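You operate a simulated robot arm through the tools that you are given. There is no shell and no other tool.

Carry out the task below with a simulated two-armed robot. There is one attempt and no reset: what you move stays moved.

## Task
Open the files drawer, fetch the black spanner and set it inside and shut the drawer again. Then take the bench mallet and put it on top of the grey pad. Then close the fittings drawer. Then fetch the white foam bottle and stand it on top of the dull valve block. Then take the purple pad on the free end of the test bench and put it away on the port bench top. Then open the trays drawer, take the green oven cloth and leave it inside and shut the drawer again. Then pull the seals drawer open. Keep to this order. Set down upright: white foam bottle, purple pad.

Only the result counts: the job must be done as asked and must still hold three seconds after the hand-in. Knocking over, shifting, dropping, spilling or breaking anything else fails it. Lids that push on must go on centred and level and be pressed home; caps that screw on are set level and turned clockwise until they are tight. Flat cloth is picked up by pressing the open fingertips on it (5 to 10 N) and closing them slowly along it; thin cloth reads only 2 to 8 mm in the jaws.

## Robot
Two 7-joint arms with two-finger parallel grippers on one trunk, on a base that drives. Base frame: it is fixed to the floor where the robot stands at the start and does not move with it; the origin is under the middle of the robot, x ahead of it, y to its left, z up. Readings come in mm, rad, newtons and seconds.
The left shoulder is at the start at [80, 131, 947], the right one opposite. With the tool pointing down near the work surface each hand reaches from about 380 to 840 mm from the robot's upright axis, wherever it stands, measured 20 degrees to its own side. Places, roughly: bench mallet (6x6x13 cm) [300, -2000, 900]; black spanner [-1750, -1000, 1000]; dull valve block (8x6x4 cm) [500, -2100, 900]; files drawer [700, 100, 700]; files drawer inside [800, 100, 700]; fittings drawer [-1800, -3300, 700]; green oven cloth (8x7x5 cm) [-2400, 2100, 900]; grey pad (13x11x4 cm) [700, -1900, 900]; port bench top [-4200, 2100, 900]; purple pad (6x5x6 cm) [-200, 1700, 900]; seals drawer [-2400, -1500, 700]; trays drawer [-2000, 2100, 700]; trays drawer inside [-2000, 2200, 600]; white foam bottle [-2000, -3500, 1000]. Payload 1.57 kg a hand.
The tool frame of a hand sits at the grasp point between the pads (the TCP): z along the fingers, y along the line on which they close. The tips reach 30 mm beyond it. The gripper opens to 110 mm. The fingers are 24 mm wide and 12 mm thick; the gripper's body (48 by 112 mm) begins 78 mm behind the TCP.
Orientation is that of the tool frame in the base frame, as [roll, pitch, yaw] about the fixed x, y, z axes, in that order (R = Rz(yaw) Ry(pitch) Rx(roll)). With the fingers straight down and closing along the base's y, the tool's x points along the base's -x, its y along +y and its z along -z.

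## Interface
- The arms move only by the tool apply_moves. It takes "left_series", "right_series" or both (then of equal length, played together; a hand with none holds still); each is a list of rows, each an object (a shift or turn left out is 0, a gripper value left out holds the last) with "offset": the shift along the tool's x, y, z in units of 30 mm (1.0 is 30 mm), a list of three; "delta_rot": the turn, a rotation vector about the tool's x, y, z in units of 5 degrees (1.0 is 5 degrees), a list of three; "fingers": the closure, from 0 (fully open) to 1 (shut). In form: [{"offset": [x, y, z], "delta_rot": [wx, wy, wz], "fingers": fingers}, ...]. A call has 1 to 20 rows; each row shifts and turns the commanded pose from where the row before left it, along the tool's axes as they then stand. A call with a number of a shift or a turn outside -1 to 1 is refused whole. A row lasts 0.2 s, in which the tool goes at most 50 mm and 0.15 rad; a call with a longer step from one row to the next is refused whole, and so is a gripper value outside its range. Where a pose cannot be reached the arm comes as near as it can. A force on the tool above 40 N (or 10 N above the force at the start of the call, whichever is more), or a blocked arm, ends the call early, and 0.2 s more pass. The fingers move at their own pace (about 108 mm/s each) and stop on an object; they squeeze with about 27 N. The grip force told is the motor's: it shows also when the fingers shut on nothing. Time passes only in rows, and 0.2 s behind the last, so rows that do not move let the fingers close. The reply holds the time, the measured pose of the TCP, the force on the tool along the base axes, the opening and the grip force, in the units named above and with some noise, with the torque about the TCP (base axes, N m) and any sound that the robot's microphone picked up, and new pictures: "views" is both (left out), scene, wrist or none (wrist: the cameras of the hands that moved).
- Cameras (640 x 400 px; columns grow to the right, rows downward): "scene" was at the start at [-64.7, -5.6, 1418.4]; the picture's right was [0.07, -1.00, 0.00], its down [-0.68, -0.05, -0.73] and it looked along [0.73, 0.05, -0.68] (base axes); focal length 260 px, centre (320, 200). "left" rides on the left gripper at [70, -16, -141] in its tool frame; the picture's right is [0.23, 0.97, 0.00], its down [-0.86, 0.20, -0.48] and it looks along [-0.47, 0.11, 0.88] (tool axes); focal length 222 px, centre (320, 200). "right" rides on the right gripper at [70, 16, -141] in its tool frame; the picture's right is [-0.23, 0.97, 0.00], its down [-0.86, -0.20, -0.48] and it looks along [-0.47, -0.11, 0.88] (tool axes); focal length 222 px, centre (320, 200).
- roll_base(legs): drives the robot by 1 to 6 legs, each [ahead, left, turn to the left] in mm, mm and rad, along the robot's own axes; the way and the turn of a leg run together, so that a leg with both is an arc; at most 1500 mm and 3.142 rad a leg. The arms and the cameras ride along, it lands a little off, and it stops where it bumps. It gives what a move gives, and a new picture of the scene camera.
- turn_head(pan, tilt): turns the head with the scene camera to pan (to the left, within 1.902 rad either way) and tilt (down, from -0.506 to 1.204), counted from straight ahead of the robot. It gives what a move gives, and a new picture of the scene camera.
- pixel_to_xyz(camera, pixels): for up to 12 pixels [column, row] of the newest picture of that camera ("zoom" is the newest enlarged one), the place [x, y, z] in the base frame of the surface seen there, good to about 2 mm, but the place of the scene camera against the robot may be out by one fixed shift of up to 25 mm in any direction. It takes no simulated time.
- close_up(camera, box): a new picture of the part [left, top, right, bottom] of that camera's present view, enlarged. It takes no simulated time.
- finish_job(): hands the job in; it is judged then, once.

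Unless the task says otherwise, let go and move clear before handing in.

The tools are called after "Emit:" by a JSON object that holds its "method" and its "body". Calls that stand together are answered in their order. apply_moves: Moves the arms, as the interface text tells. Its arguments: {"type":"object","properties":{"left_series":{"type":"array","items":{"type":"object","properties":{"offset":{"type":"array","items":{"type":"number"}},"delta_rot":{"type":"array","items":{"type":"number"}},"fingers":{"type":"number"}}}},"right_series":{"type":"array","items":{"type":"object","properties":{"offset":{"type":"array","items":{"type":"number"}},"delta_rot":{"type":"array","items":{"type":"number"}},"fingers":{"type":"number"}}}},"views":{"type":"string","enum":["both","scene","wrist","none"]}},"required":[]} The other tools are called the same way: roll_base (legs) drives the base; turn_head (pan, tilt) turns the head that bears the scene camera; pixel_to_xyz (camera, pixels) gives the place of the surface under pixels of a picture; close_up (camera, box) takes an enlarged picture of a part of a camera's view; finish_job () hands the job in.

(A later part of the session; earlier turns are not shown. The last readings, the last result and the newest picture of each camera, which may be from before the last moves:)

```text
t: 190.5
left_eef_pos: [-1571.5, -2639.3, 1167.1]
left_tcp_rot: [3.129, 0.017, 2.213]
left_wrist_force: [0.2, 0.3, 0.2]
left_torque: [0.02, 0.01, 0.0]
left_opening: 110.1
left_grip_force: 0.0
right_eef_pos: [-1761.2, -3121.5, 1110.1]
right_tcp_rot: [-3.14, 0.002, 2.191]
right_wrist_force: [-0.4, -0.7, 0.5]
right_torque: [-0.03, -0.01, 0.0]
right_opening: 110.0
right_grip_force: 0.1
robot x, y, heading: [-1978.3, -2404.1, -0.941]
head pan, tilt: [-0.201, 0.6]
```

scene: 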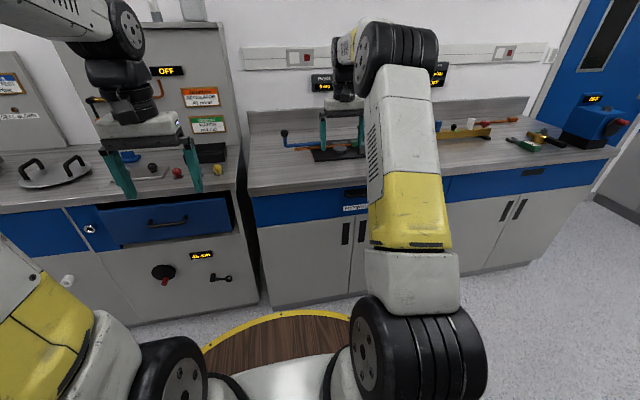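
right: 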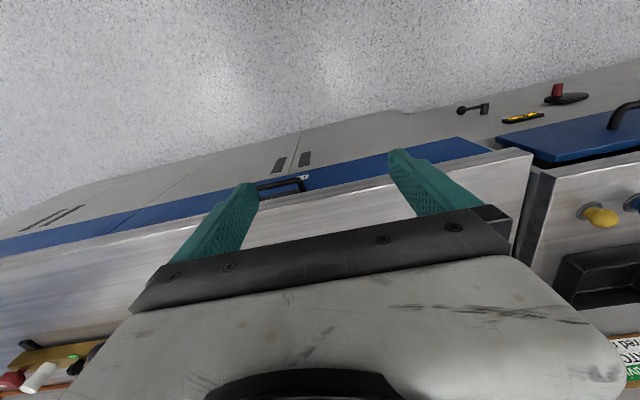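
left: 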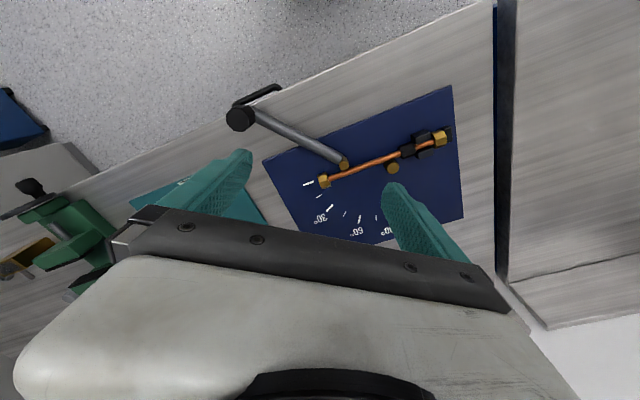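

Right hand is vertical again. I'll pull it back and raise it, then drive closer to the white foam bottle.

Emit:
{"method": "apply_moves", "body": {"right_series": [{"offset": [1, 0, -0.5]}, {"offset": [1, 0, -0.5]}, {"offset": [1, 0, -0.5]}, {"offset": [1, 0, 0]}, {"offset": [1, 0, 0]}, {"offset": [1, 0, 0]}, {"offset": [1, 0, 0]}], "views": "none"}}

Emit:
{"method": "roll_base", "body": {"legs": [[0, -330, 0], [200, 0, 0]]}}

Emit:
{"method": "turn_head", "body": {"pan": -0.1, "tilt": 0.6}}

```text
t: 192.1
left_eef_pos: [-1570.9, -2638.3, 1167.2]
left_tcp_rot: [3.129, 0.015, 2.213]
left_wrist_force: [0.0, 0.1, -0.2]
left_torque: [0.04, 0.05, 0.04]
left_opening: 109.9
left_grip_force: 0.0
right_eef_pos: [-1882.1, -2949.8, 1150.8]
right_tcp_rot: [-3.139, 0.006, 2.19]
right_wrist_force: [-0.3, 0.4, 0.2]
right_torque: [0.01, 0.02, -0.01]
right_opening: 110.0
right_grip_force: 0.0
robot x, y, heading: [-1980.7, -2404.3, -0.945]
head pan, tilt: [-0.201, 0.6]
```

```text
t: 195.4
left_eef_pos: [-1724.0, -2998.3, 1166.4]
left_tcp_rot: [3.13, 0.016, 2.209]
left_wrist_force: [-0.2, 0.1, 0.0]
left_torque: [-0.03, -0.02, -0.02]
left_opening: 109.9
left_grip_force: 0.0
right_eef_pos: [-2036.3, -3307.9, 1151.9]
right_tcp_rot: [-3.139, 0.005, 2.187]
right_wrist_force: [1.0, 0.6, 0.1]
right_torque: [-0.03, 0.04, 0.03]
right_opening: 110.0
right_grip_force: 0.1
robot x, y, heading: [-2129.7, -2762.0, -0.946]
head pan, tilt: [-0.201, 0.6]
```

scene: 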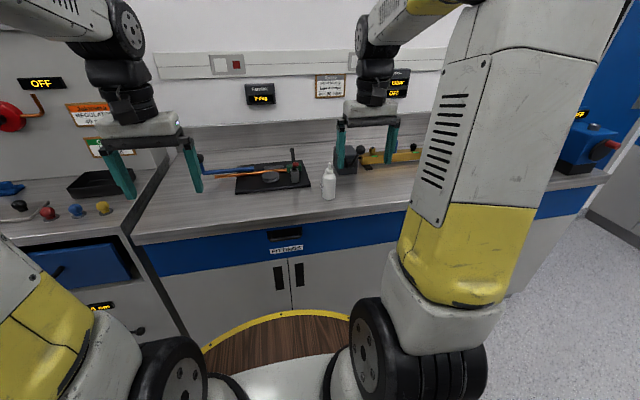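

```text
t: 196.1
left_eef_pos: [-1723.8, -2997.4, 1167.9]
left_tcp_rot: [3.129, 0.017, 2.211]
left_wrist_force: [-0.4, -0.1, 0.8]
left_torque: [0.02, 0.0, 0.04]
left_opening: 110.2
left_grip_force: 0.1
right_eef_pos: [-2036.2, -3308.1, 1151.8]
right_tcp_rot: [-3.139, 0.003, 2.188]
right_wrist_force: [0.0, 0.7, 0.5]
right_torque: [0.0, 0.0, 0.0]
right_opening: 109.8
right_grip_force: 0.1
robot x, y, heading: [-2126.4, -2762.4, -0.946]
head pan, tilt: [-0.099, 0.6]
```

scene: 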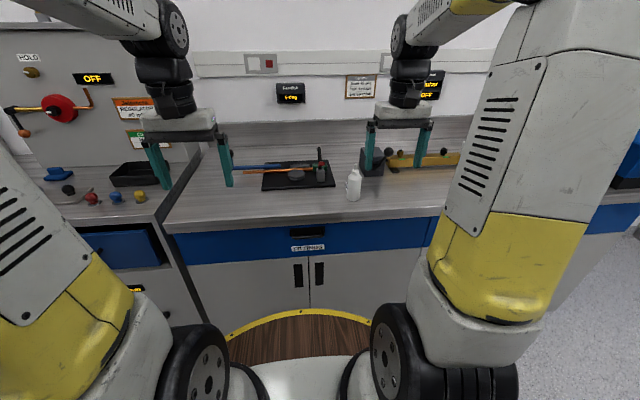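

The white bottle stands at (354,184). I'll zoom and measure it.

Emit:
{"method": "close_up", "body": {"camera": "scene", "box": [310, 140, 410, 210]}}

Emit:
{"method": "pixel_to_xyz", "body": {"camera": "scene", "pixels": [[354, 172], [354, 185], [354, 196], [347, 187], [361, 187], [375, 165], [380, 160]]}}

Emit:
{"method": "pixel_to_xyz", "body": {"camera": "right", "pixels": [[282, 185]]}}

Emit:
{"method": "close_up", "body": {"camera": "right", "box": [0, 0, 640, 400]}}

```text
5.71 times, centred on (360, 175) of scene
```

zoom: 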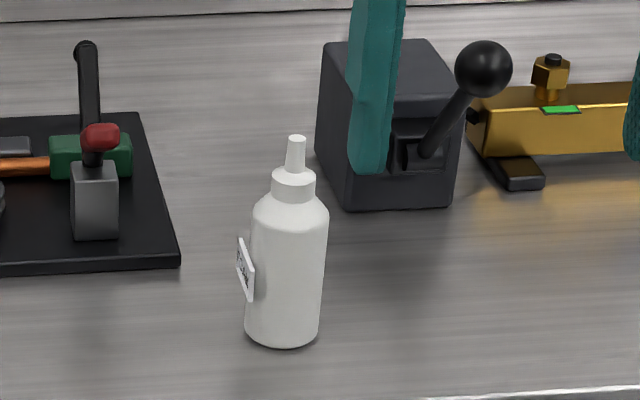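

```text
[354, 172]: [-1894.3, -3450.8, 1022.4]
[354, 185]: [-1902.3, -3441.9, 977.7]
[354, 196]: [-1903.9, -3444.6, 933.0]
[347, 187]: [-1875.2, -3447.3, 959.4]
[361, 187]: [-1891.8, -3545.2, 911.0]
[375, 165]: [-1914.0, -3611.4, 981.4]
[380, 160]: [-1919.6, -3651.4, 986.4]
```

```text
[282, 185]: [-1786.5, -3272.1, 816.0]
```

```text
1.00 times, centred on (320, 200) of right (not enlarged: the box is as wide or as high as the picture)
```

zoom: 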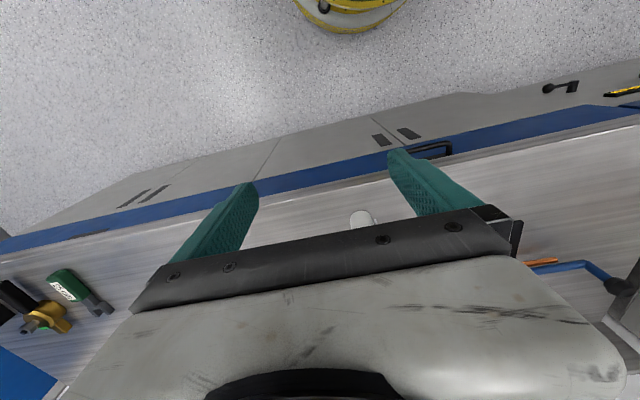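

The bottle (about 42 mm across, top z≈1020) stands near (-1880,-3460), with a tag on its left. I'll bring the right hand nearly over it for a close look.

Emit:
{"method": "apply_moves", "body": {"right_series": [{"offset": [-0.9, 0.4, 0]}, {"offset": [-1, 0.4, 0]}, {"offset": [-1, 0.4, 0]}, {"offset": [-1, 0.16, 0]}, {"offset": [-1, 0, 0]}, {"offset": [-0.3, 0, 0.6]}]}}

```text
t: 197.5
left_eef_pos: [-1724.3, -2997.2, 1167.3]
left_tcp_rot: [3.131, 0.015, 2.21]
left_wrist_force: [0.4, -0.2, -0.3]
left_torque: [0.0, 0.0, -0.02]
left_opening: 110.1
left_grip_force: 0.1
right_eef_pos: [-1912.4, -3411.3, 1133.6]
right_tcp_rot: [-3.139, 0.005, 2.187]
right_wrist_force: [-1.2, -0.5, 0.2]
right_torque: [0.0, 0.0, 0.0]
right_opening: 109.8
right_grip_force: 0.1
robot x, y, heading: [-2128.6, -2759.3, -0.948]
head pan, tilt: [-0.099, 0.6]
```

scene: 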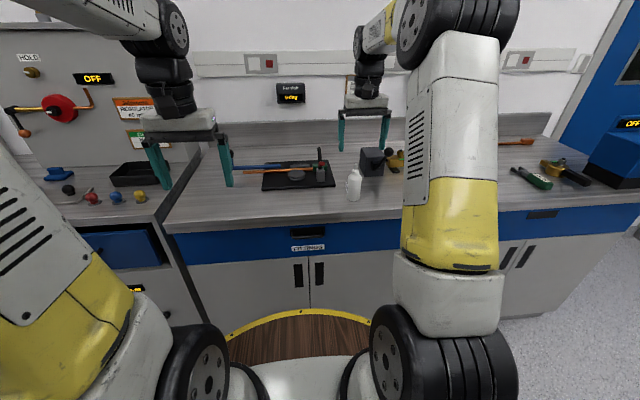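
right: 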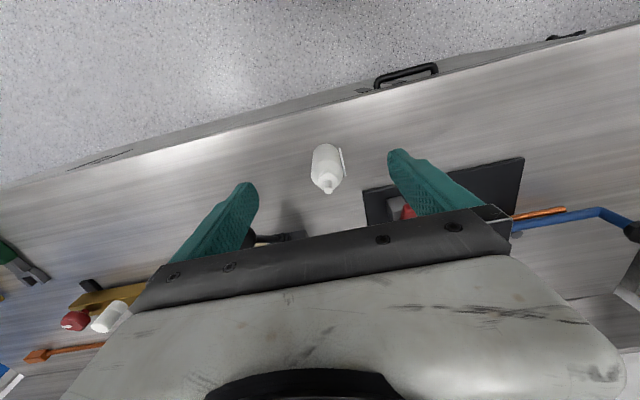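

Emit:
{"method": "pixel_to_xyz", "body": {"camera": "right", "pixels": [[329, 189], [326, 170], [326, 150], [315, 165], [338, 165], [343, 155], [343, 170], [326, 205], [390, 210], [300, 150]]}}

Emit:
{"method": "close_up", "body": {"camera": "right", "box": [270, 120, 390, 220]}}

```text
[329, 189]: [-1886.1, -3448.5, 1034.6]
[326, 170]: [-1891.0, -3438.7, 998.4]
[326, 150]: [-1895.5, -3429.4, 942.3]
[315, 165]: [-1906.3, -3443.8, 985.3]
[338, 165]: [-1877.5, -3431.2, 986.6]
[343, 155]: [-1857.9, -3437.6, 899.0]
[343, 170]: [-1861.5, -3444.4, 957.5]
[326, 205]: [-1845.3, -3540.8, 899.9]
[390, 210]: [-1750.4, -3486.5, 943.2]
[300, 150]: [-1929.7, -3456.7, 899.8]
```

```text
4.00 times, centred on (330, 170) of right
```

zoom: 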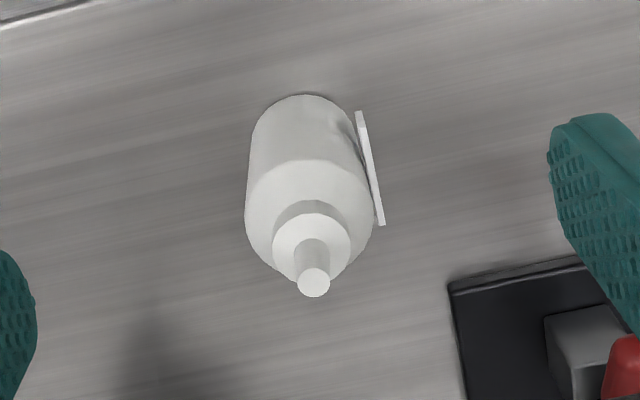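

The bottle's axis is at (-1885,-3448), top z 1035, standing on z 900. I'll go above it, descend to z 975 and grip.

Emit:
{"method": "apply_moves", "body": {"right_series": [{"offset": [-0.8, 0.04, 0], "fingers": 0.3}, {"offset": [-0.73, 0, 0]}, {"offset": [0, 0, 1]}, {"offset": [0, 0, 1]}, {"offset": [0, 0, 1]}, {"offset": [0, 0, 1]}, {"offset": [0, 0, 0.8]}, {"offset": [0, 0, 0.5]}, {}], "views": "wrist"}}

```text
t: 199.5
left_eef_pos: [-1724.4, -2997.5, 1166.7]
left_tcp_rot: [3.13, 0.015, 2.211]
left_wrist_force: [-0.1, -0.1, 0.0]
left_torque: [0.0, -0.02, 0.01]
left_opening: 110.0
left_grip_force: 0.0
right_eef_pos: [-1883.2, -3449.6, 974.1]
right_tcp_rot: [-3.14, 0.005, 2.187]
right_wrist_force: [0.3, 0.7, -0.4]
right_torque: [-0.02, 0.01, 0.0]
right_opening: 77.3
right_grip_force: 0.0
robot x, y, heading: [-2134.0, -2760.1, -0.951]
head pan, tilt: [-0.099, 0.6]
```

right: 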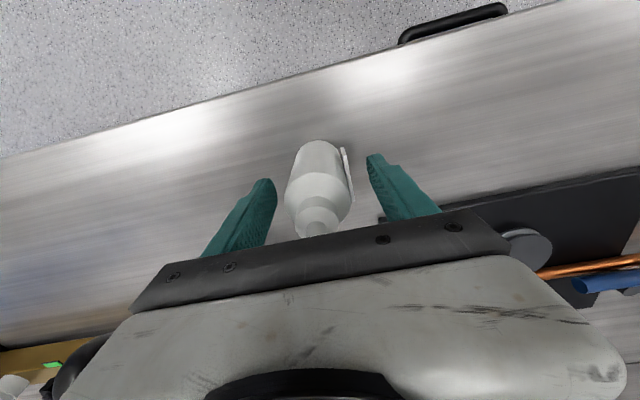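

The bottle sits centred between the fingers. I'll close gradually.

Emit:
{"method": "apply_moves", "body": {"right_series": [{"fingers": 0.45}, {"fingers": 0.55}, {"fingers": 0.6}, {"fingers": 0.7}, {"fingers": 1}, {}, {}], "views": "wrist"}}

```text
t: 201.1
left_eef_pos: [-1724.4, -2997.7, 1166.6]
left_tcp_rot: [3.129, 0.015, 2.21]
left_wrist_force: [0.2, -0.3, -0.4]
left_torque: [0.01, 0.0, 0.03]
left_opening: 109.9
left_grip_force: 0.0
right_eef_pos: [-1884.9, -3448.9, 974.5]
right_tcp_rot: [-3.139, 0.003, 2.186]
right_wrist_force: [0.7, -0.1, -0.1]
right_torque: [-0.02, 0.05, 0.02]
right_opening: 44.8
right_grip_force: 27.6
robot x, y, heading: [-2127.8, -2759.0, -0.95]
head pan, tilt: [-0.099, 0.6]
```

right: 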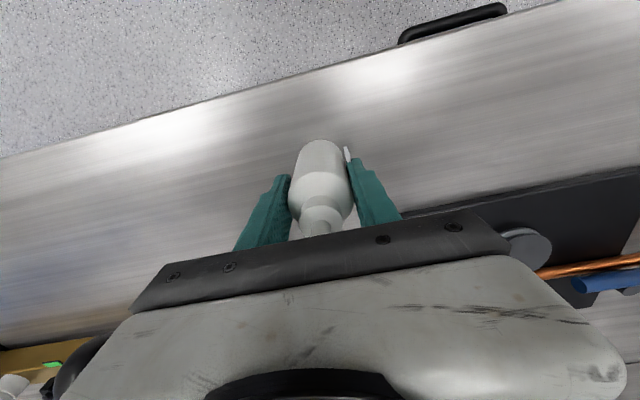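

Gripped at 45 mm. I'll lift straight up and draw it back.

Emit:
{"method": "apply_moves", "body": {"right_series": [{"offset": [0, 0, -0.3]}, {"offset": [0, 0, -0.7]}, {"offset": [0, 0, -1]}, {"offset": [0, 0, -1]}, {"offset": [0, 0, -1]}, {"offset": [0, 0, -1]}, {"offset": [0, 0, -1]}, {"offset": [1, 0, 0]}, {"offset": [1, 0, 0]}, {"offset": [1, 0, 0]}, {"offset": [1, 0, 0]}, {"offset": [1, 0, 0]}, {"offset": [1, 0, 0]}, {"offset": [1, 0, 0]}]}}

```text
t: 204.1
left_eef_pos: [-1724.0, -2997.4, 1167.2]
left_tcp_rot: [3.129, 0.015, 2.21]
left_wrist_force: [0.4, 0.6, 0.2]
left_torque: [0.01, 0.06, 0.02]
left_opening: 110.2
left_grip_force: 0.1
right_eef_pos: [-2005.5, -3278.5, 1154.3]
right_tcp_rot: [-3.138, 0.005, 2.187]
right_wrist_force: [0.6, 0.4, -1.7]
right_torque: [0.0, -0.02, 0.04]
right_opening: 44.9
right_grip_force: 27.2
robot x, y, heading: [-2131.5, -2762.0, -0.954]
head pan, tilt: [-0.099, 0.6]
```

scene: 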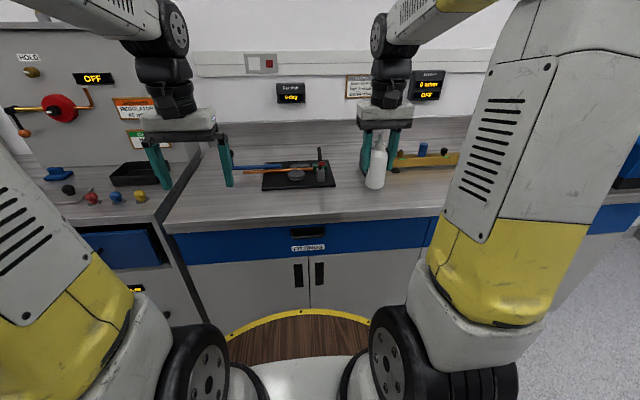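
right: 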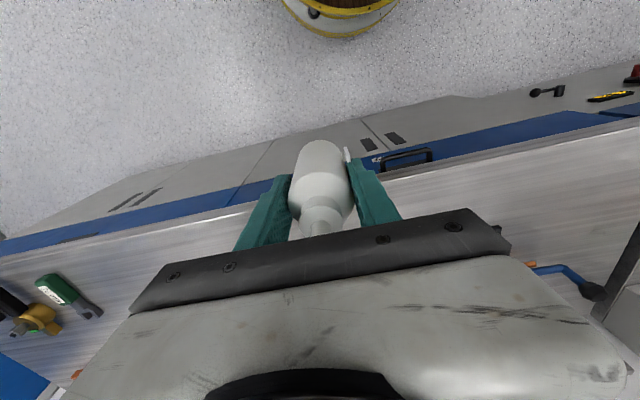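

Bottle held and clear. I'll drive back along the aisle to the dispenser bench.

Emit:
{"method": "roll_base", "body": {"legs": [[-95, 0, 0.006], [0, 1400, 0], [0, 1250, 0]]}}

Emit:
{"method": "turn_head", "body": {"pan": 0.0, "tilt": 0.55}}

```text
t: 217.8
left_eef_pos: [377.1, -1351.0, 1167.2]
left_tcp_rot: [3.129, 0.015, 2.23]
left_wrist_force: [0.4, -0.3, 0.4]
left_torque: [0.0, -0.01, 0.0]
left_opening: 109.8
left_grip_force: 0.1
right_eef_pos: [100.4, -1639.2, 1153.1]
right_tcp_rot: [-3.141, 0.003, 2.208]
right_wrist_force: [-0.4, -0.1, -1.8]
right_torque: [0.02, -0.02, -0.01]
right_opening: 45.0
right_grip_force: 26.6
robot x, y, heading: [-32.7, -1121.1, -0.927]
head pan, tilt: [-0.099, 0.6]
```

scene: 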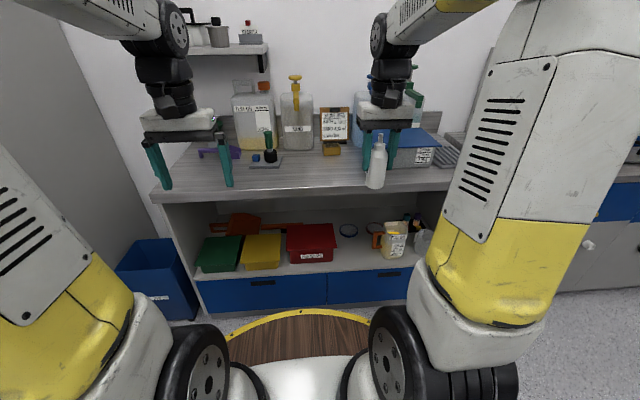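

```text
t: 218.4
left_eef_pos: [376.3, -1351.5, 1167.0]
left_tcp_rot: [3.13, 0.016, 2.231]
left_wrist_force: [0.5, 0.1, -0.4]
left_torque: [-0.02, -0.01, 0.01]
left_opening: 109.8
left_grip_force: 0.0
right_eef_pos: [99.7, -1640.0, 1154.3]
right_tcp_rot: [-3.139, 0.002, 2.208]
right_wrist_force: [0.0, 0.0, -1.9]
right_torque: [0.02, 0.01, 0.02]
right_opening: 44.7
right_grip_force: 26.7
robot x, y, heading: [-34.5, -1122.3, -0.931]
head pan, tilt: [0.0, 0.55]
```

scene: 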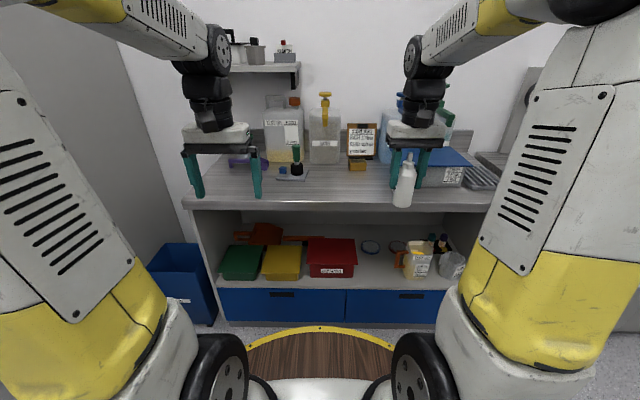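

The block is at (357,163) behind. I'll drive 380 mm forward.

Emit:
{"method": "roll_base", "body": {"legs": [[0, 0, -0.016], [380, 0, 0]]}}

Emit:
{"method": "turn_head", "body": {"pan": 0.0, "tilt": 0.6}}

Emit:
{"method": "close_up", "body": {"camera": "scene", "box": [280, 130, 440, 240]}}

```text
t: 221.2
left_eef_pos: [593.9, -1667.4, 1167.2]
left_tcp_rot: [3.129, 0.016, 2.213]
left_wrist_force: [-0.9, -0.4, -0.7]
left_torque: [0.01, 0.02, -0.01]
left_opening: 110.2
left_grip_force: 0.1
right_eef_pos: [312.6, -1948.4, 1153.6]
right_tcp_rot: [-3.138, 0.003, 2.189]
right_wrist_force: [-0.1, 0.5, -1.9]
right_torque: [-0.02, 0.01, -0.02]
right_opening: 44.8
right_grip_force: 27.1
robot x, y, heading: [187.7, -1430.6, -0.948]
head pan, tilt: [0.0, 0.55]
```

scene: 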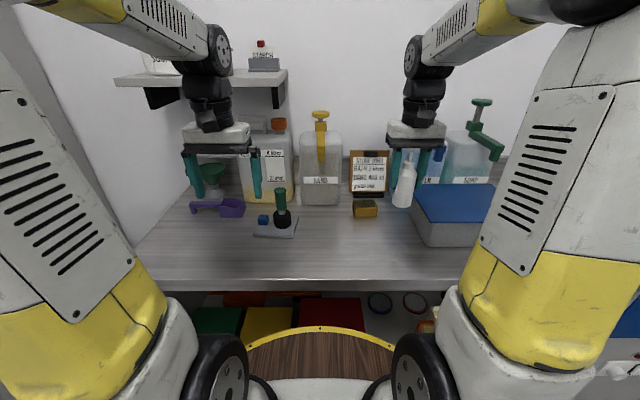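

```text
t: 221.8
left_eef_pos: [592.6, -1666.4, 1167.7]
left_tcp_rot: [3.13, 0.015, 2.211]
left_wrist_force: [-0.5, -0.1, 0.4]
left_torque: [-0.02, -0.03, 0.02]
left_opening: 110.4
left_grip_force: 0.0
right_eef_pos: [313.6, -1949.4, 1153.0]
right_tcp_rot: [-3.139, 0.004, 2.188]
right_wrist_force: [0.0, -0.5, -1.6]
right_torque: [0.02, 0.04, -0.04]
right_opening: 45.1
right_grip_force: 27.2
robot x, y, heading: [188.5, -1431.5, -0.948]
head pan, tilt: [0.0, 0.6]
```

scene: 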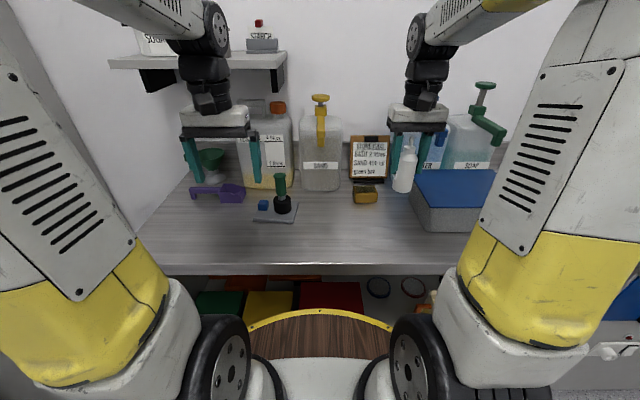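

```text
3.64 times, centred on (360, 185) of scene
```

zoom: 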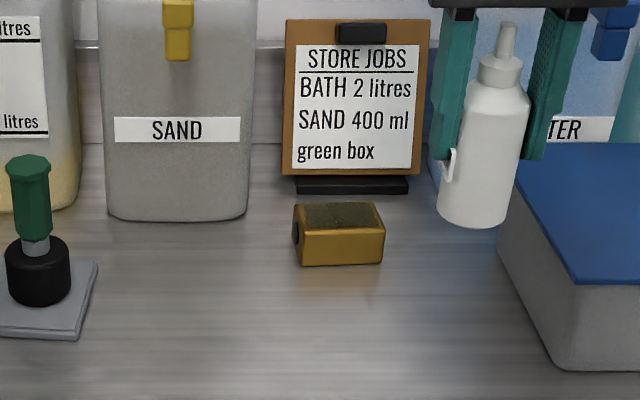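

The dull-topped block is clear in the zoom at (340,235), with room on both sides. I'll measure its top, then move the bottle over it.

Emit:
{"method": "pixel_to_xyz", "body": {"camera": "zoom", "pixels": [[340, 216], [300, 208], [376, 208], [382, 230], [300, 232], [340, 245], [250, 215], [340, 190], [440, 100], [520, 200]]}}

Emit:
{"method": "apply_moves", "body": {"right_series": [{"offset": [-0.5, 0.8, 0]}, {"offset": [-0.5, 0.8, 0]}, {"offset": [-0.2, 0.8, 0]}], "views": "wrist"}}

```text
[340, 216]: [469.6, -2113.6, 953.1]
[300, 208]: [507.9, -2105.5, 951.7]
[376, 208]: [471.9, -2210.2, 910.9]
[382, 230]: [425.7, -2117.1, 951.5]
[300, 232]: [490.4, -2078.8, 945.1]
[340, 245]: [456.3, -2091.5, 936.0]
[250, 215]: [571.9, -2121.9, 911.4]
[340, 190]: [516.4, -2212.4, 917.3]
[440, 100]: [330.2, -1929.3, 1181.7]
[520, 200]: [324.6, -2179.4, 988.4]
```

```text
t: 222.6
left_eef_pos: [593.8, -1667.0, 1167.5]
left_tcp_rot: [3.13, 0.017, 2.211]
left_wrist_force: [-0.7, 0.7, 0.2]
left_torque: [-0.03, -0.01, 0.0]
left_opening: 109.9
left_grip_force: 0.1
right_eef_pos: [392.7, -1937.0, 1154.6]
right_tcp_rot: [-3.139, 0.002, 2.187]
right_wrist_force: [0.0, -0.3, -1.3]
right_torque: [0.0, -0.01, 0.0]
right_opening: 44.9
right_grip_force: 27.0
robot x, y, heading: [191.6, -1429.1, -0.95]
head pan, tilt: [0.0, 0.6]
```

right: 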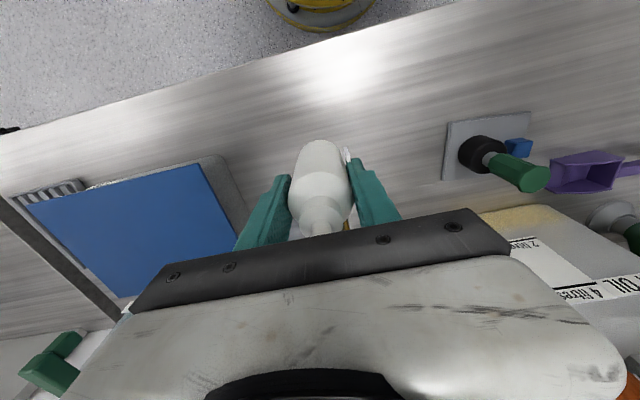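

The block is under the palm's blind spot. I'll swing the hand to the block's right side, over the blue box, so its camera sees the block.

Emit:
{"method": "apply_moves", "body": {"right_series": [{"offset": [0, -1, 0]}, {"offset": [0, -1, 0]}, {"offset": [0, -1, 0]}, {"offset": [0, -1, 0]}, {"offset": [-0.7, -1, 0]}, {"offset": [-0.7, -1, 0]}, {"offset": [-0.7, -1, 0]}, {"offset": [-0.7, 0, 0]}]}}

```text
t: 224.4
left_eef_pos: [593.6, -1666.9, 1167.4]
left_tcp_rot: [3.13, 0.016, 2.21]
left_wrist_force: [0.8, 0.1, -1.2]
left_torque: [0.0, -0.02, 0.01]
left_opening: 110.1
left_grip_force: 0.1
right_eef_pos: [271.4, -2127.4, 1154.1]
right_tcp_rot: [-3.14, 0.004, 2.189]
right_wrist_force: [-0.3, 0.8, -1.2]
right_torque: [-0.01, -0.03, -0.01]
right_opening: 44.8
right_grip_force: 27.1
robot x, y, heading: [189.6, -1431.4, -0.947]
head pan, tilt: [0.0, 0.6]
```

scene: 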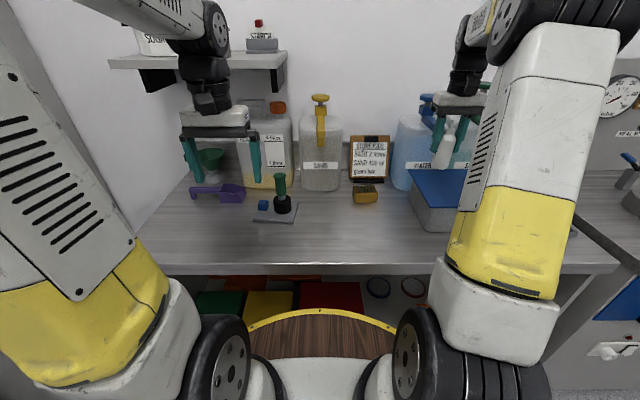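
right: 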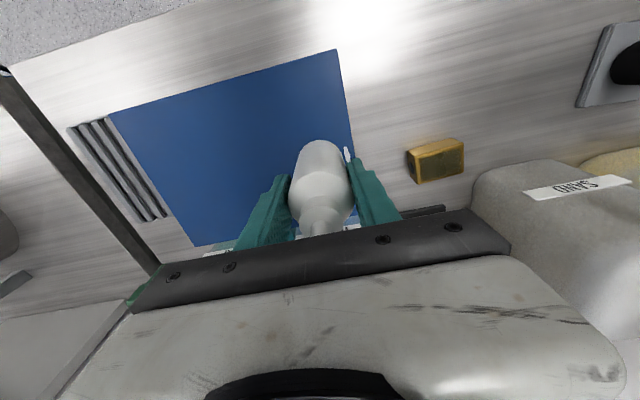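

The block shows well now at (437,160). I'll measure its top corners.

Emit:
{"method": "close_up", "body": {"camera": "right", "box": [390, 120, 490, 200]}}

Emit:
{"method": "pixel_to_xyz", "body": {"camera": "right", "pixels": [[440, 163], [417, 160], [461, 152], [420, 181], [462, 173], [440, 152], [437, 180], [430, 200], [470, 190]]}}

```text
5.00 times, centred on (440, 160) of right
```

zoom: 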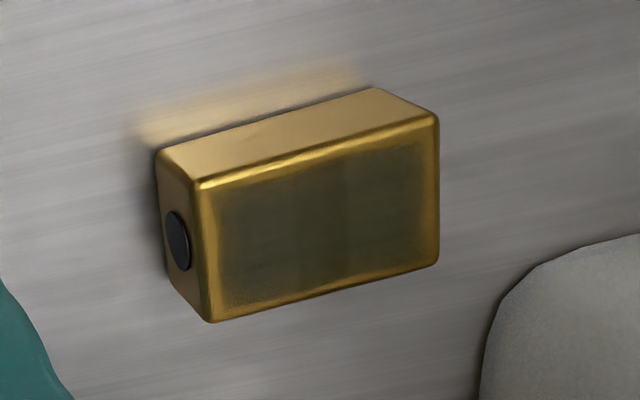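

```text
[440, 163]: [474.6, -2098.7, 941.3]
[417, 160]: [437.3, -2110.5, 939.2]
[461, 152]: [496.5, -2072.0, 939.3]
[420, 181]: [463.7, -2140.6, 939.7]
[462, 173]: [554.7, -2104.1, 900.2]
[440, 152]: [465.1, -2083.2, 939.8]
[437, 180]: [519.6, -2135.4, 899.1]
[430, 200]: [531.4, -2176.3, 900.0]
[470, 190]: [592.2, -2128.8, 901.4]
```

Emit:
{"method": "pixel_to_xyz", "body": {"camera": "zoom", "pixels": [[208, 192], [428, 128], [428, 256], [218, 310], [320, 222], [210, 250], [430, 190], [320, 160], [320, 285], [180, 240]]}}

```text
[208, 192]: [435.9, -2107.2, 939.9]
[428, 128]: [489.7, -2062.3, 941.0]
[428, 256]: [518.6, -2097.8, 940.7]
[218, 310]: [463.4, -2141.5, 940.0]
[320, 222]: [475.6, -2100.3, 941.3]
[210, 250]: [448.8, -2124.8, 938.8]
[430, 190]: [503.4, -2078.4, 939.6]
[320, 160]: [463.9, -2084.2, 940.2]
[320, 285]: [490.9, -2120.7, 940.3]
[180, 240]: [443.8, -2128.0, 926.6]
```

Block top centre is (477,-2101), z 940.5, about 75 x 50 mm. I'll check the clearance to the SAND canister, clipboard and water canister.

Emit:
{"method": "pixel_to_xyz", "body": {"camera": "right", "pixels": [[480, 185], [500, 172], [478, 200], [520, 165], [500, 200], [430, 210], [440, 208]]}}

Emit:
{"method": "pixel_to_xyz", "body": {"camera": "scene", "pixels": [[338, 185], [340, 150], [335, 190], [345, 130], [352, 183], [385, 183], [387, 140], [369, 140], [398, 180], [400, 140], [320, 100], [320, 120]]}}

```text
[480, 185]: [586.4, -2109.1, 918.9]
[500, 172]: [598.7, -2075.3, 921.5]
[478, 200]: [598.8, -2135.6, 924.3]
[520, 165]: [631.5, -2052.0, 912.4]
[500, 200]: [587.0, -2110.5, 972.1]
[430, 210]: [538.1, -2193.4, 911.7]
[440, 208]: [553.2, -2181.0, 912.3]
```

```text
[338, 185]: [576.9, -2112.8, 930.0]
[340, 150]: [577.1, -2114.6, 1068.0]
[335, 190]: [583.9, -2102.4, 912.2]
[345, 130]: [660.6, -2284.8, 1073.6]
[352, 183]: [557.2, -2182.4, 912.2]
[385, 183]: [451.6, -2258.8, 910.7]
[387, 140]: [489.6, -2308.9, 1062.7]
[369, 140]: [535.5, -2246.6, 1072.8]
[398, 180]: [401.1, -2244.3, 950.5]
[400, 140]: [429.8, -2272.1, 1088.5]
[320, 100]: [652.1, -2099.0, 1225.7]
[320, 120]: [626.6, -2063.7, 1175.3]
```

Clearances are fine (nearest canister corner 84 mm left and 70 mm deeper). I'll move the bottle over the block and down to just above it.

Emit:
{"method": "apply_moves", "body": {"right_series": [{"offset": [0, 1, 0]}, {"offset": [0, 1, 0]}, {"offset": [0, 1, 0]}, {"offset": [0, 1, 0]}, {"offset": [-0.6, 1, 0]}, {"offset": [-1, 0.6, 0]}, {"offset": [-1, 0.5, 0]}, {"offset": [-0.65, 0, 0]}, {"offset": [0, 0, 1]}, {"offset": [0, 0, 1]}, {"offset": [0, 0, 1]}, {"offset": [0, 0, 0.8]}]}}

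```text
t: 227.0
left_eef_pos: [593.6, -1667.2, 1166.5]
left_tcp_rot: [3.131, 0.017, 2.21]
left_wrist_force: [-0.8, 0.0, 0.5]
left_torque: [-0.02, 0.01, 0.01]
left_opening: 110.0
left_grip_force: 0.0
right_eef_pos: [476.4, -2100.4, 1040.7]
right_tcp_rot: [-3.14, 0.004, 2.189]
right_wrist_force: [-0.3, -0.4, -1.3]
right_torque: [-0.03, 0.0, -0.01]
right_opening: 44.9
right_grip_force: 26.9
robot x, y, heading: [189.7, -1432.5, -0.948]
head pan, tilt: [0.0, 0.6]
```

scene: 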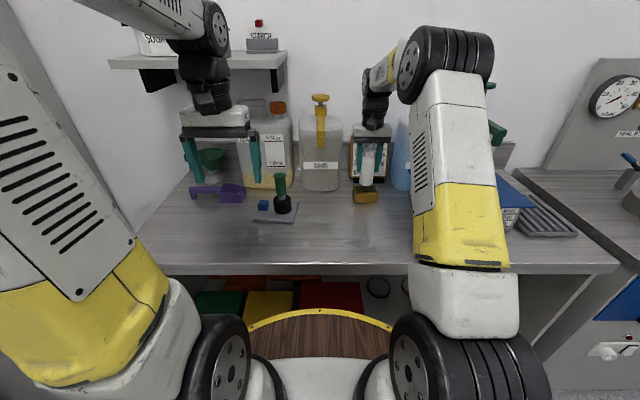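
right: 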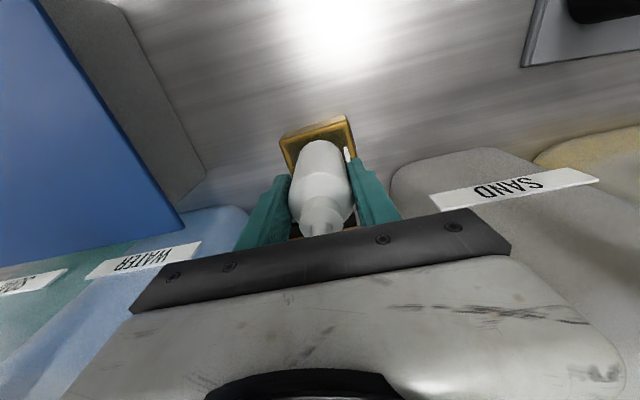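

Bottle is centred over the block. I'll lower gently until it touches.

Emit:
{"method": "apply_moves", "body": {"right_series": [{"offset": [0, 0, 0.4]}, {"offset": [0, 0, 0.25]}, {"offset": [0, 0, 0.1]}, {}, {}], "views": "none"}}

Emit:
{"method": "close_up", "body": {"camera": "scene", "box": [320, 130, 420, 220]}}

```text
t: 228.2
left_eef_pos: [594.3, -1666.4, 1166.8]
left_tcp_rot: [3.129, 0.016, 2.211]
left_wrist_force: [0.0, 0.5, -0.1]
left_torque: [0.01, 0.03, 0.0]
left_opening: 110.0
left_grip_force: 0.0
right_eef_pos: [475.1, -2102.1, 1018.2]
right_tcp_rot: [-3.139, 0.003, 2.189]
right_wrist_force: [0.4, -0.3, -1.5]
right_torque: [0.01, 0.01, 0.01]
right_opening: 44.9
right_grip_force: 26.9
robot x, y, heading: [186.3, -1431.1, -0.943]
head pan, tilt: [0.0, 0.6]
```

```text
4.44 times, centred on (370, 175) of scene
```

zoom: 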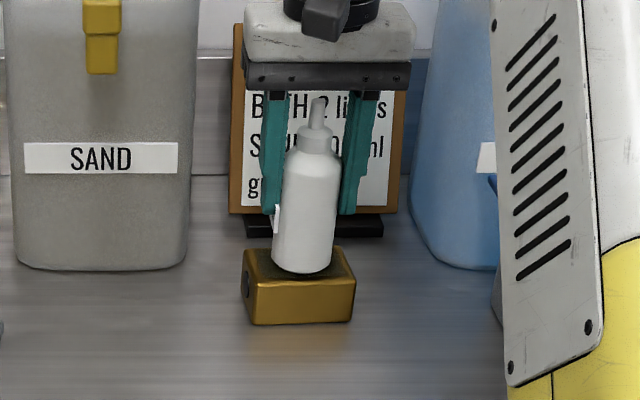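

Emit:
{"method": "apply_moves", "body": {"right_series": [{"offset": [0, 0, 0.05]}, {"offset": [0, 0, 0.04]}, {}, {}], "views": "none"}}

```text
t: 229.2
left_eef_pos: [593.8, -1665.7, 1166.9]
left_tcp_rot: [3.131, 0.016, 2.211]
left_wrist_force: [0.8, -0.6, -0.4]
left_torque: [-0.01, 0.03, -0.01]
left_opening: 110.0
left_grip_force: 0.0
right_eef_pos: [474.4, -2100.3, 1014.5]
right_tcp_rot: [-3.14, 0.003, 2.191]
right_wrist_force: [0.3, -0.3, -1.5]
right_torque: [0.0, 0.01, 0.01]
right_opening: 44.7
right_grip_force: 27.2
robot x, y, heading: [186.3, -1432.1, -0.949]
head pan, tilt: [0.0, 0.6]
```

The force is unchanged, so it's not touching yet; I'll lower 1 mm at a time.

Emit:
{"method": "apply_moves", "body": {"right_series": [{"offset": [0, 0, 0.03]}, {}, {"offset": [0, 0, 0.03]}, {}], "views": "none"}}

```text
t: 230.2
left_eef_pos: [593.2, -1666.9, 1167.5]
left_tcp_rot: [3.129, 0.016, 2.211]
left_wrist_force: [0.1, 0.9, 0.0]
left_torque: [-0.02, 0.01, -0.01]
left_opening: 110.1
left_grip_force: 0.1
right_eef_pos: [475.4, -2102.2, 1014.1]
right_tcp_rot: [-3.141, 0.008, 2.187]
right_wrist_force: [0.1, 0.0, 12.5]
right_torque: [0.02, 0.0, -0.01]
right_opening: 44.8
right_grip_force: 26.8
robot x, y, heading: [186.9, -1432.7, -0.953]
head pan, tilt: [0.0, 0.6]
```

Contact (12.5 N). I'll relax, open slowly, wait and look before rising.

Emit:
{"method": "apply_moves", "body": {"right_series": [{"offset": [0, 0, -0.03]}, {"fingers": 0.58}, {"fingers": 0.5}, {"fingers": 0.4}, {"fingers": 0.33}, {}], "views": "wrist"}}

Emit:
{"method": "close_up", "body": {"camera": "scene", "box": [320, 130, 420, 220]}}

```text
t: 231.6
left_eef_pos: [592.9, -1666.7, 1167.4]
left_tcp_rot: [3.129, 0.015, 2.211]
left_wrist_force: [0.4, 1.1, -0.3]
left_torque: [-0.02, -0.02, -0.02]
left_opening: 110.0
left_grip_force: 0.0
right_eef_pos: [476.6, -2102.1, 1013.9]
right_tcp_rot: [-3.14, 0.004, 2.189]
right_wrist_force: [0.0, 0.4, 0.0]
right_torque: [-0.01, 0.0, 0.0]
right_opening: 73.9
right_grip_force: 0.1
robot x, y, heading: [188.9, -1429.7, -0.946]
head pan, tilt: [0.0, 0.6]
```

right: 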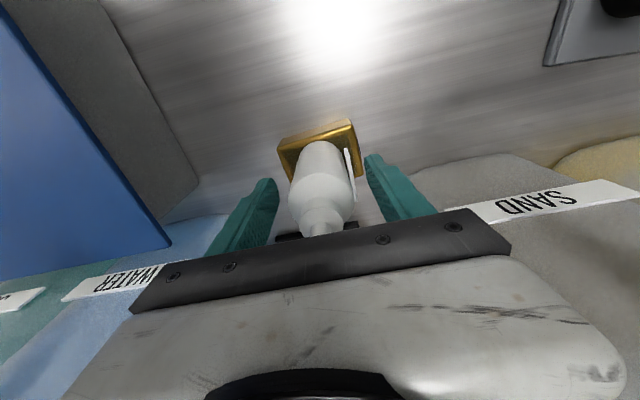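

```text
4.44 times, centred on (370, 175) of scene
```

zoom: 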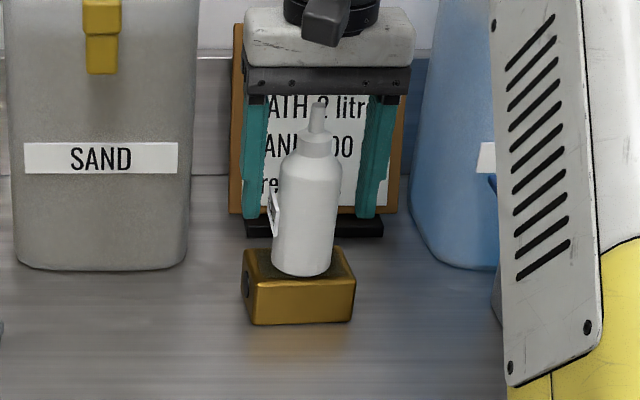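

The bottle stands on the block, free of the fingers. I'll rise straight up and back away.

Emit:
{"method": "apply_moves", "body": {"right_series": [{"offset": [0, 0, -0.4]}, {"offset": [0, 0, -0.8]}, {"offset": [0, 0, -1]}, {"offset": [0, 0, -1]}, {"offset": [0, 0, -1]}, {"offset": [0, 0, -1]}, {"offset": [1, 0, 0]}, {"offset": [1, 0, 0]}, {"offset": [1, 0, 0]}, {"offset": [1, 0, 0]}, {"offset": [1, 0, 0]}, {"offset": [1, 0, 0]}, {"offset": [1, 0, 0]}, {"offset": [1, 0, 0]}]}}

Emit:
{"method": "close_up", "body": {"camera": "scene", "box": [240, 130, 440, 240]}}

```text
t: 234.6
left_eef_pos: [593.5, -1667.2, 1166.6]
left_tcp_rot: [3.131, 0.016, 2.215]
left_wrist_force: [-0.3, -0.6, -0.7]
left_torque: [0.04, 0.01, -0.05]
left_opening: 110.0
left_grip_force: 0.2
right_eef_pos: [335.2, -1904.2, 1168.8]
right_tcp_rot: [-3.141, 0.003, 2.188]
right_wrist_force: [-0.3, 0.2, -0.3]
right_torque: [-0.01, 0.02, -0.02]
right_opening: 73.7
right_grip_force: 0.1
robot x, y, heading: [187.2, -1427.8, -0.948]
head pan, tilt: [0.0, 0.6]
```

scene: 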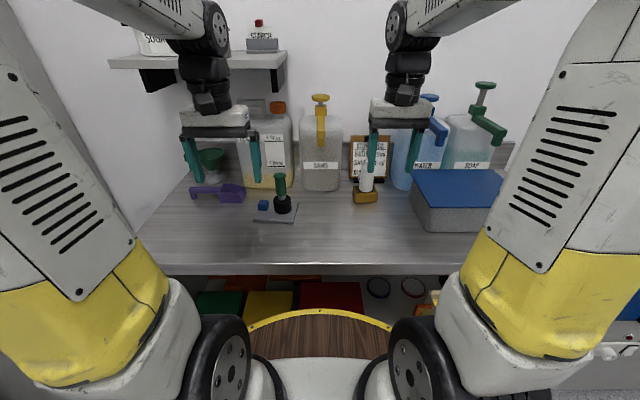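
right: 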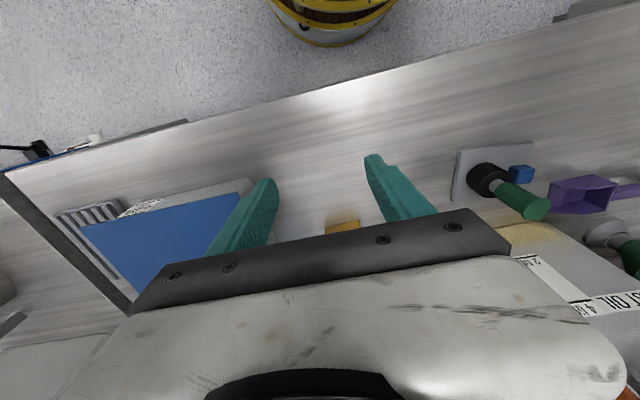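

```text
3.20 times, centred on (340, 185) of scene
```

zoom: 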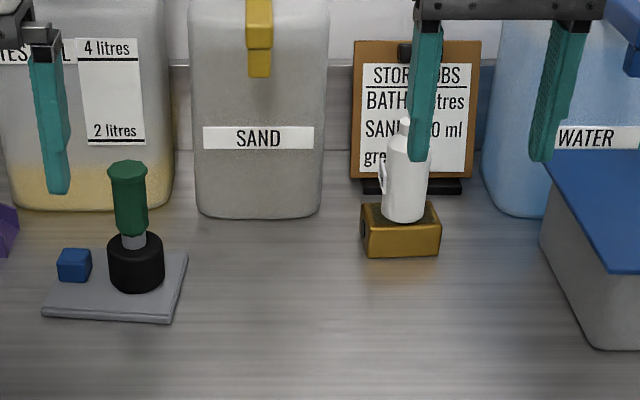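

Both the mallet on the pad and the bottle on the block are standing. Now I'll drive to the window bench's far end for the purple pad.

Emit:
{"method": "roll_base", "body": {"legs": [[-300, 0, 0], [0, 444, 0], [-870, 0, 0], [0, 0, 1.571], [0, 1400, 0], [0, 380, 0]]}}

Emit:
{"method": "turn_head", "body": {"pan": 0.0, "tilt": 0.5}}

```text
t: 255.8
left_eef_pos: [-1089.6, 1591.9, 1167.8]
left_tcp_rot: [3.129, 0.015, -2.428]
left_wrist_force: [-0.4, -0.5, 0.5]
left_torque: [-0.03, -0.04, -0.01]
left_opening: 110.0
left_grip_force: 0.1
right_eef_pos: [-834.2, 1353.0, 1168.8]
right_tcp_rot: [-3.14, 0.004, -2.45]
right_wrist_force: [1.2, 0.3, -0.4]
right_torque: [-0.03, -0.05, 0.0]
right_opening: 73.6
right_grip_force: 0.1
robot x, y, heading: [-1297.4, 1172.4, 0.694]
head pan, tilt: [0.0, 0.6]
```

scene: 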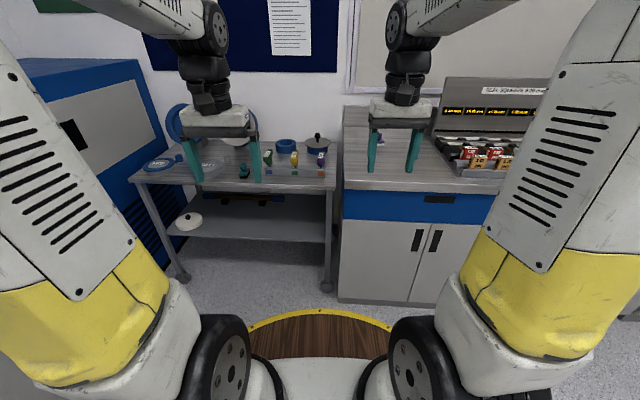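

```text
t: 256.5
left_eef_pos: [-1089.8, 1591.8, 1168.1]
left_tcp_rot: [3.13, 0.016, -2.427]
left_wrist_force: [0.3, -0.7, -0.8]
left_torque: [0.02, -0.02, -0.01]
left_opening: 110.0
left_grip_force: 0.0
right_eef_pos: [-834.0, 1352.6, 1170.2]
right_tcp_rot: [-3.139, 0.004, -2.45]
right_wrist_force: [0.5, -0.6, -0.2]
right_torque: [-0.01, -0.01, 0.01]
right_opening: 73.7
right_grip_force: 0.0
robot x, y, heading: [-1293.8, 1168.1, 0.695]
head pan, tilt: [0.0, 0.499]
```

scene: 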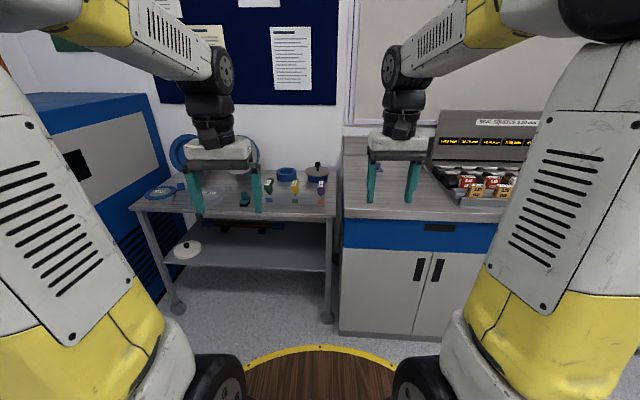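

The purple pad is hidden by the right finger near (378,165). I'll square up and drive forward.

Emit:
{"method": "roll_base", "body": {"legs": [[0, 0, -0.07], [460, 0, 0]]}}

Emit:
{"method": "turn_head", "body": {"pan": -0.15, "tilt": 0.6}}

```text
t: 259.7
left_eef_pos: [-684.4, 1849.5, 1166.7]
left_tcp_rot: [3.13, 0.016, -2.497]
left_wrist_force: [0.4, 0.0, -0.8]
left_torque: [0.02, 0.04, 0.02]
left_opening: 110.1
left_grip_force: 0.0
right_eef_pos: [-445.0, 1593.2, 1169.7]
right_tcp_rot: [-3.139, 0.004, -2.52]
right_wrist_force: [0.7, -0.6, -0.2]
right_torque: [0.0, 0.01, -0.01]
right_opening: 73.8
right_grip_force: 0.2
robot x, y, heading: [-916.9, 1444.2, 0.631]
head pan, tilt: [0.0, 0.499]
```

scene: 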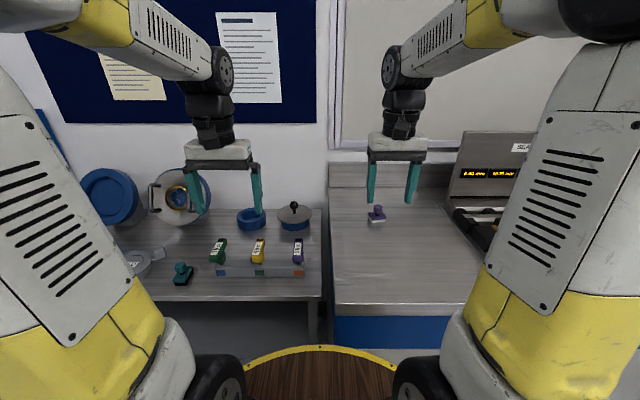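

```text
t: 260.4
left_eef_pos: [-684.1, 1849.3, 1166.5]
left_tcp_rot: [3.129, 0.015, -2.499]
left_wrist_force: [-0.9, -1.4, 0.5]
left_torque: [0.0, 0.01, 0.02]
left_opening: 109.8
left_grip_force: 0.1
right_eef_pos: [-446.0, 1592.3, 1169.0]
right_tcp_rot: [-3.139, 0.004, -2.519]
right_wrist_force: [-0.4, -0.2, -1.0]
right_torque: [-0.03, 0.0, 0.02]
right_opening: 73.7
right_grip_force: 0.1
robot x, y, heading: [-919.0, 1443.1, 0.626]
head pan, tilt: [-0.15, 0.6]
```

scene: 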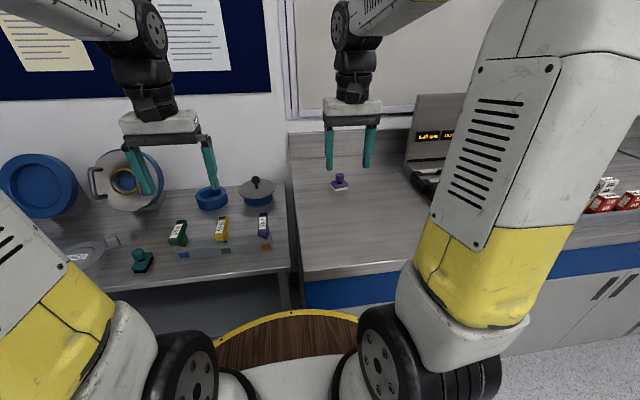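

The purple pad with its white base is at (339,182). I'll zoom in and measure it.

Emit:
{"method": "close_up", "body": {"camera": "scene", "box": [310, 160, 370, 205]}}

Emit:
{"method": "pixel_to_xyz", "body": {"camera": "scene", "pixels": [[339, 176], [339, 184], [332, 186], [347, 184], [339, 189], [320, 200], [385, 200]]}}

```text
8.89 times, centred on (340, 182) of scene
```

zoom: 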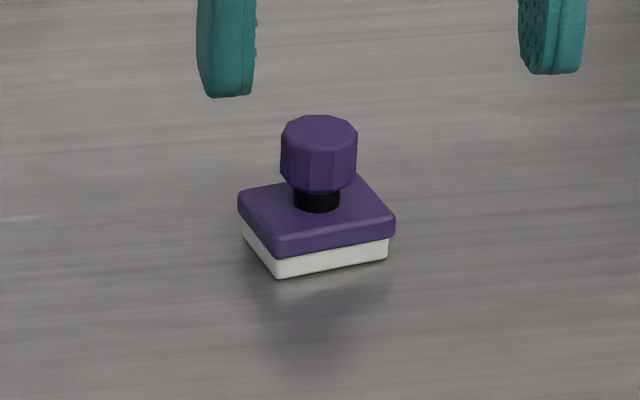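

```text
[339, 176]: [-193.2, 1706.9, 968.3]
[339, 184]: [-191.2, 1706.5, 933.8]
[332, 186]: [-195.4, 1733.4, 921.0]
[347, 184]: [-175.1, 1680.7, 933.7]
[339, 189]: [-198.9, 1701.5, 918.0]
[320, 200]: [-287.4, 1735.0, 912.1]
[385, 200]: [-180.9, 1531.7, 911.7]
```

It's a stamp-like pad: knob 30 mm across, top z≈960, on a 60x50 base. I'll bring the right hand near it for a wrist view.

Emit:
{"method": "apply_moves", "body": {"right_series": [{"offset": [-1, -0.5, 0]}, {"offset": [-1, -0.5, 0]}, {"offset": [-1, -0.5, 0]}, {"offset": [-1, 0, 0]}, {"offset": [-1, 0, 0]}, {"offset": [-1, 0, 0.6]}, {"offset": [-1, 0, 1]}, {"offset": [-0.5, 0, 1]}]}}

```text
t: 262.2
left_eef_pos: [-684.0, 1849.8, 1167.1]
left_tcp_rot: [3.131, 0.016, -2.497]
left_wrist_force: [-0.8, -0.2, -0.2]
left_torque: [0.01, -0.04, -0.01]
left_opening: 110.1
left_grip_force: 0.0
right_eef_pos: [-235.3, 1686.5, 1093.0]
right_tcp_rot: [-3.139, 0.004, -2.52]
right_wrist_force: [-1.2, 0.3, -0.5]
right_torque: [-0.02, -0.04, 0.01]
right_opening: 73.8
right_grip_force: 0.1
robot x, y, heading: [-919.0, 1443.8, 0.627]
head pan, tilt: [-0.15, 0.6]
```

scene: 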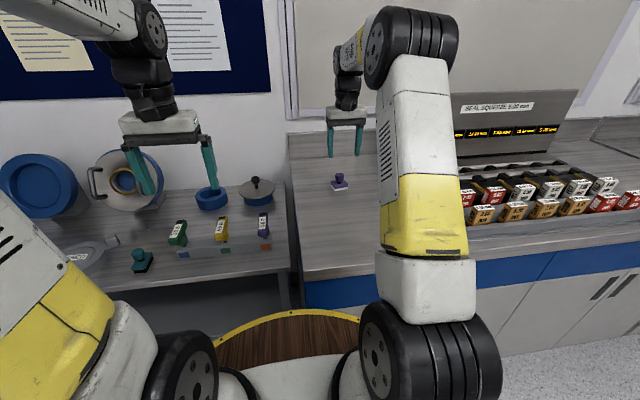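
right: 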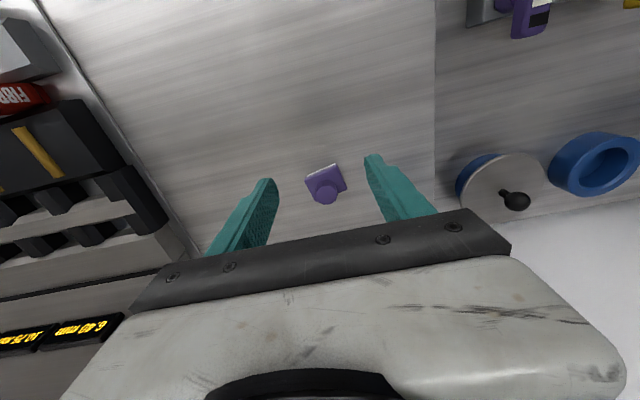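

Emit:
{"method": "close_up", "body": {"camera": "right", "box": [280, 140, 380, 220]}}

Emit:
{"method": "pixel_to_xyz", "body": {"camera": "right", "pixels": [[326, 190], [320, 190], [332, 190], [326, 198], [312, 182], [336, 170], [345, 188], [300, 190]]}}

```text
5.00 times, centred on (330, 180) of right
```

zoom: 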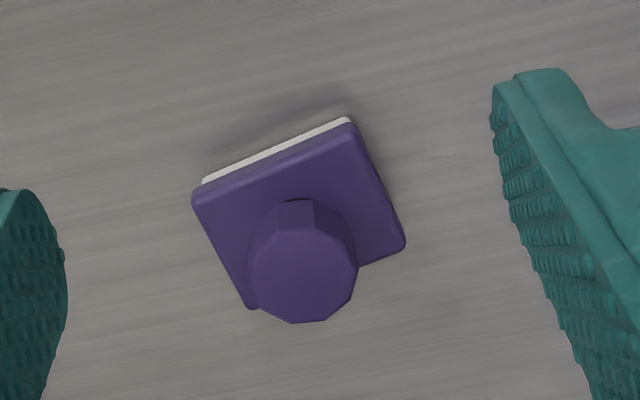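

```text
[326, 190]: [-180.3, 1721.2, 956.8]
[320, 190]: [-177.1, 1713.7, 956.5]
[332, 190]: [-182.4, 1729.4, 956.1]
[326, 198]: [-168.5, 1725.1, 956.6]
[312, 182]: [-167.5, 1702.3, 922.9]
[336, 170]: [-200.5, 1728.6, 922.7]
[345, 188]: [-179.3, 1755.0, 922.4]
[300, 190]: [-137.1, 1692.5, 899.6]
```

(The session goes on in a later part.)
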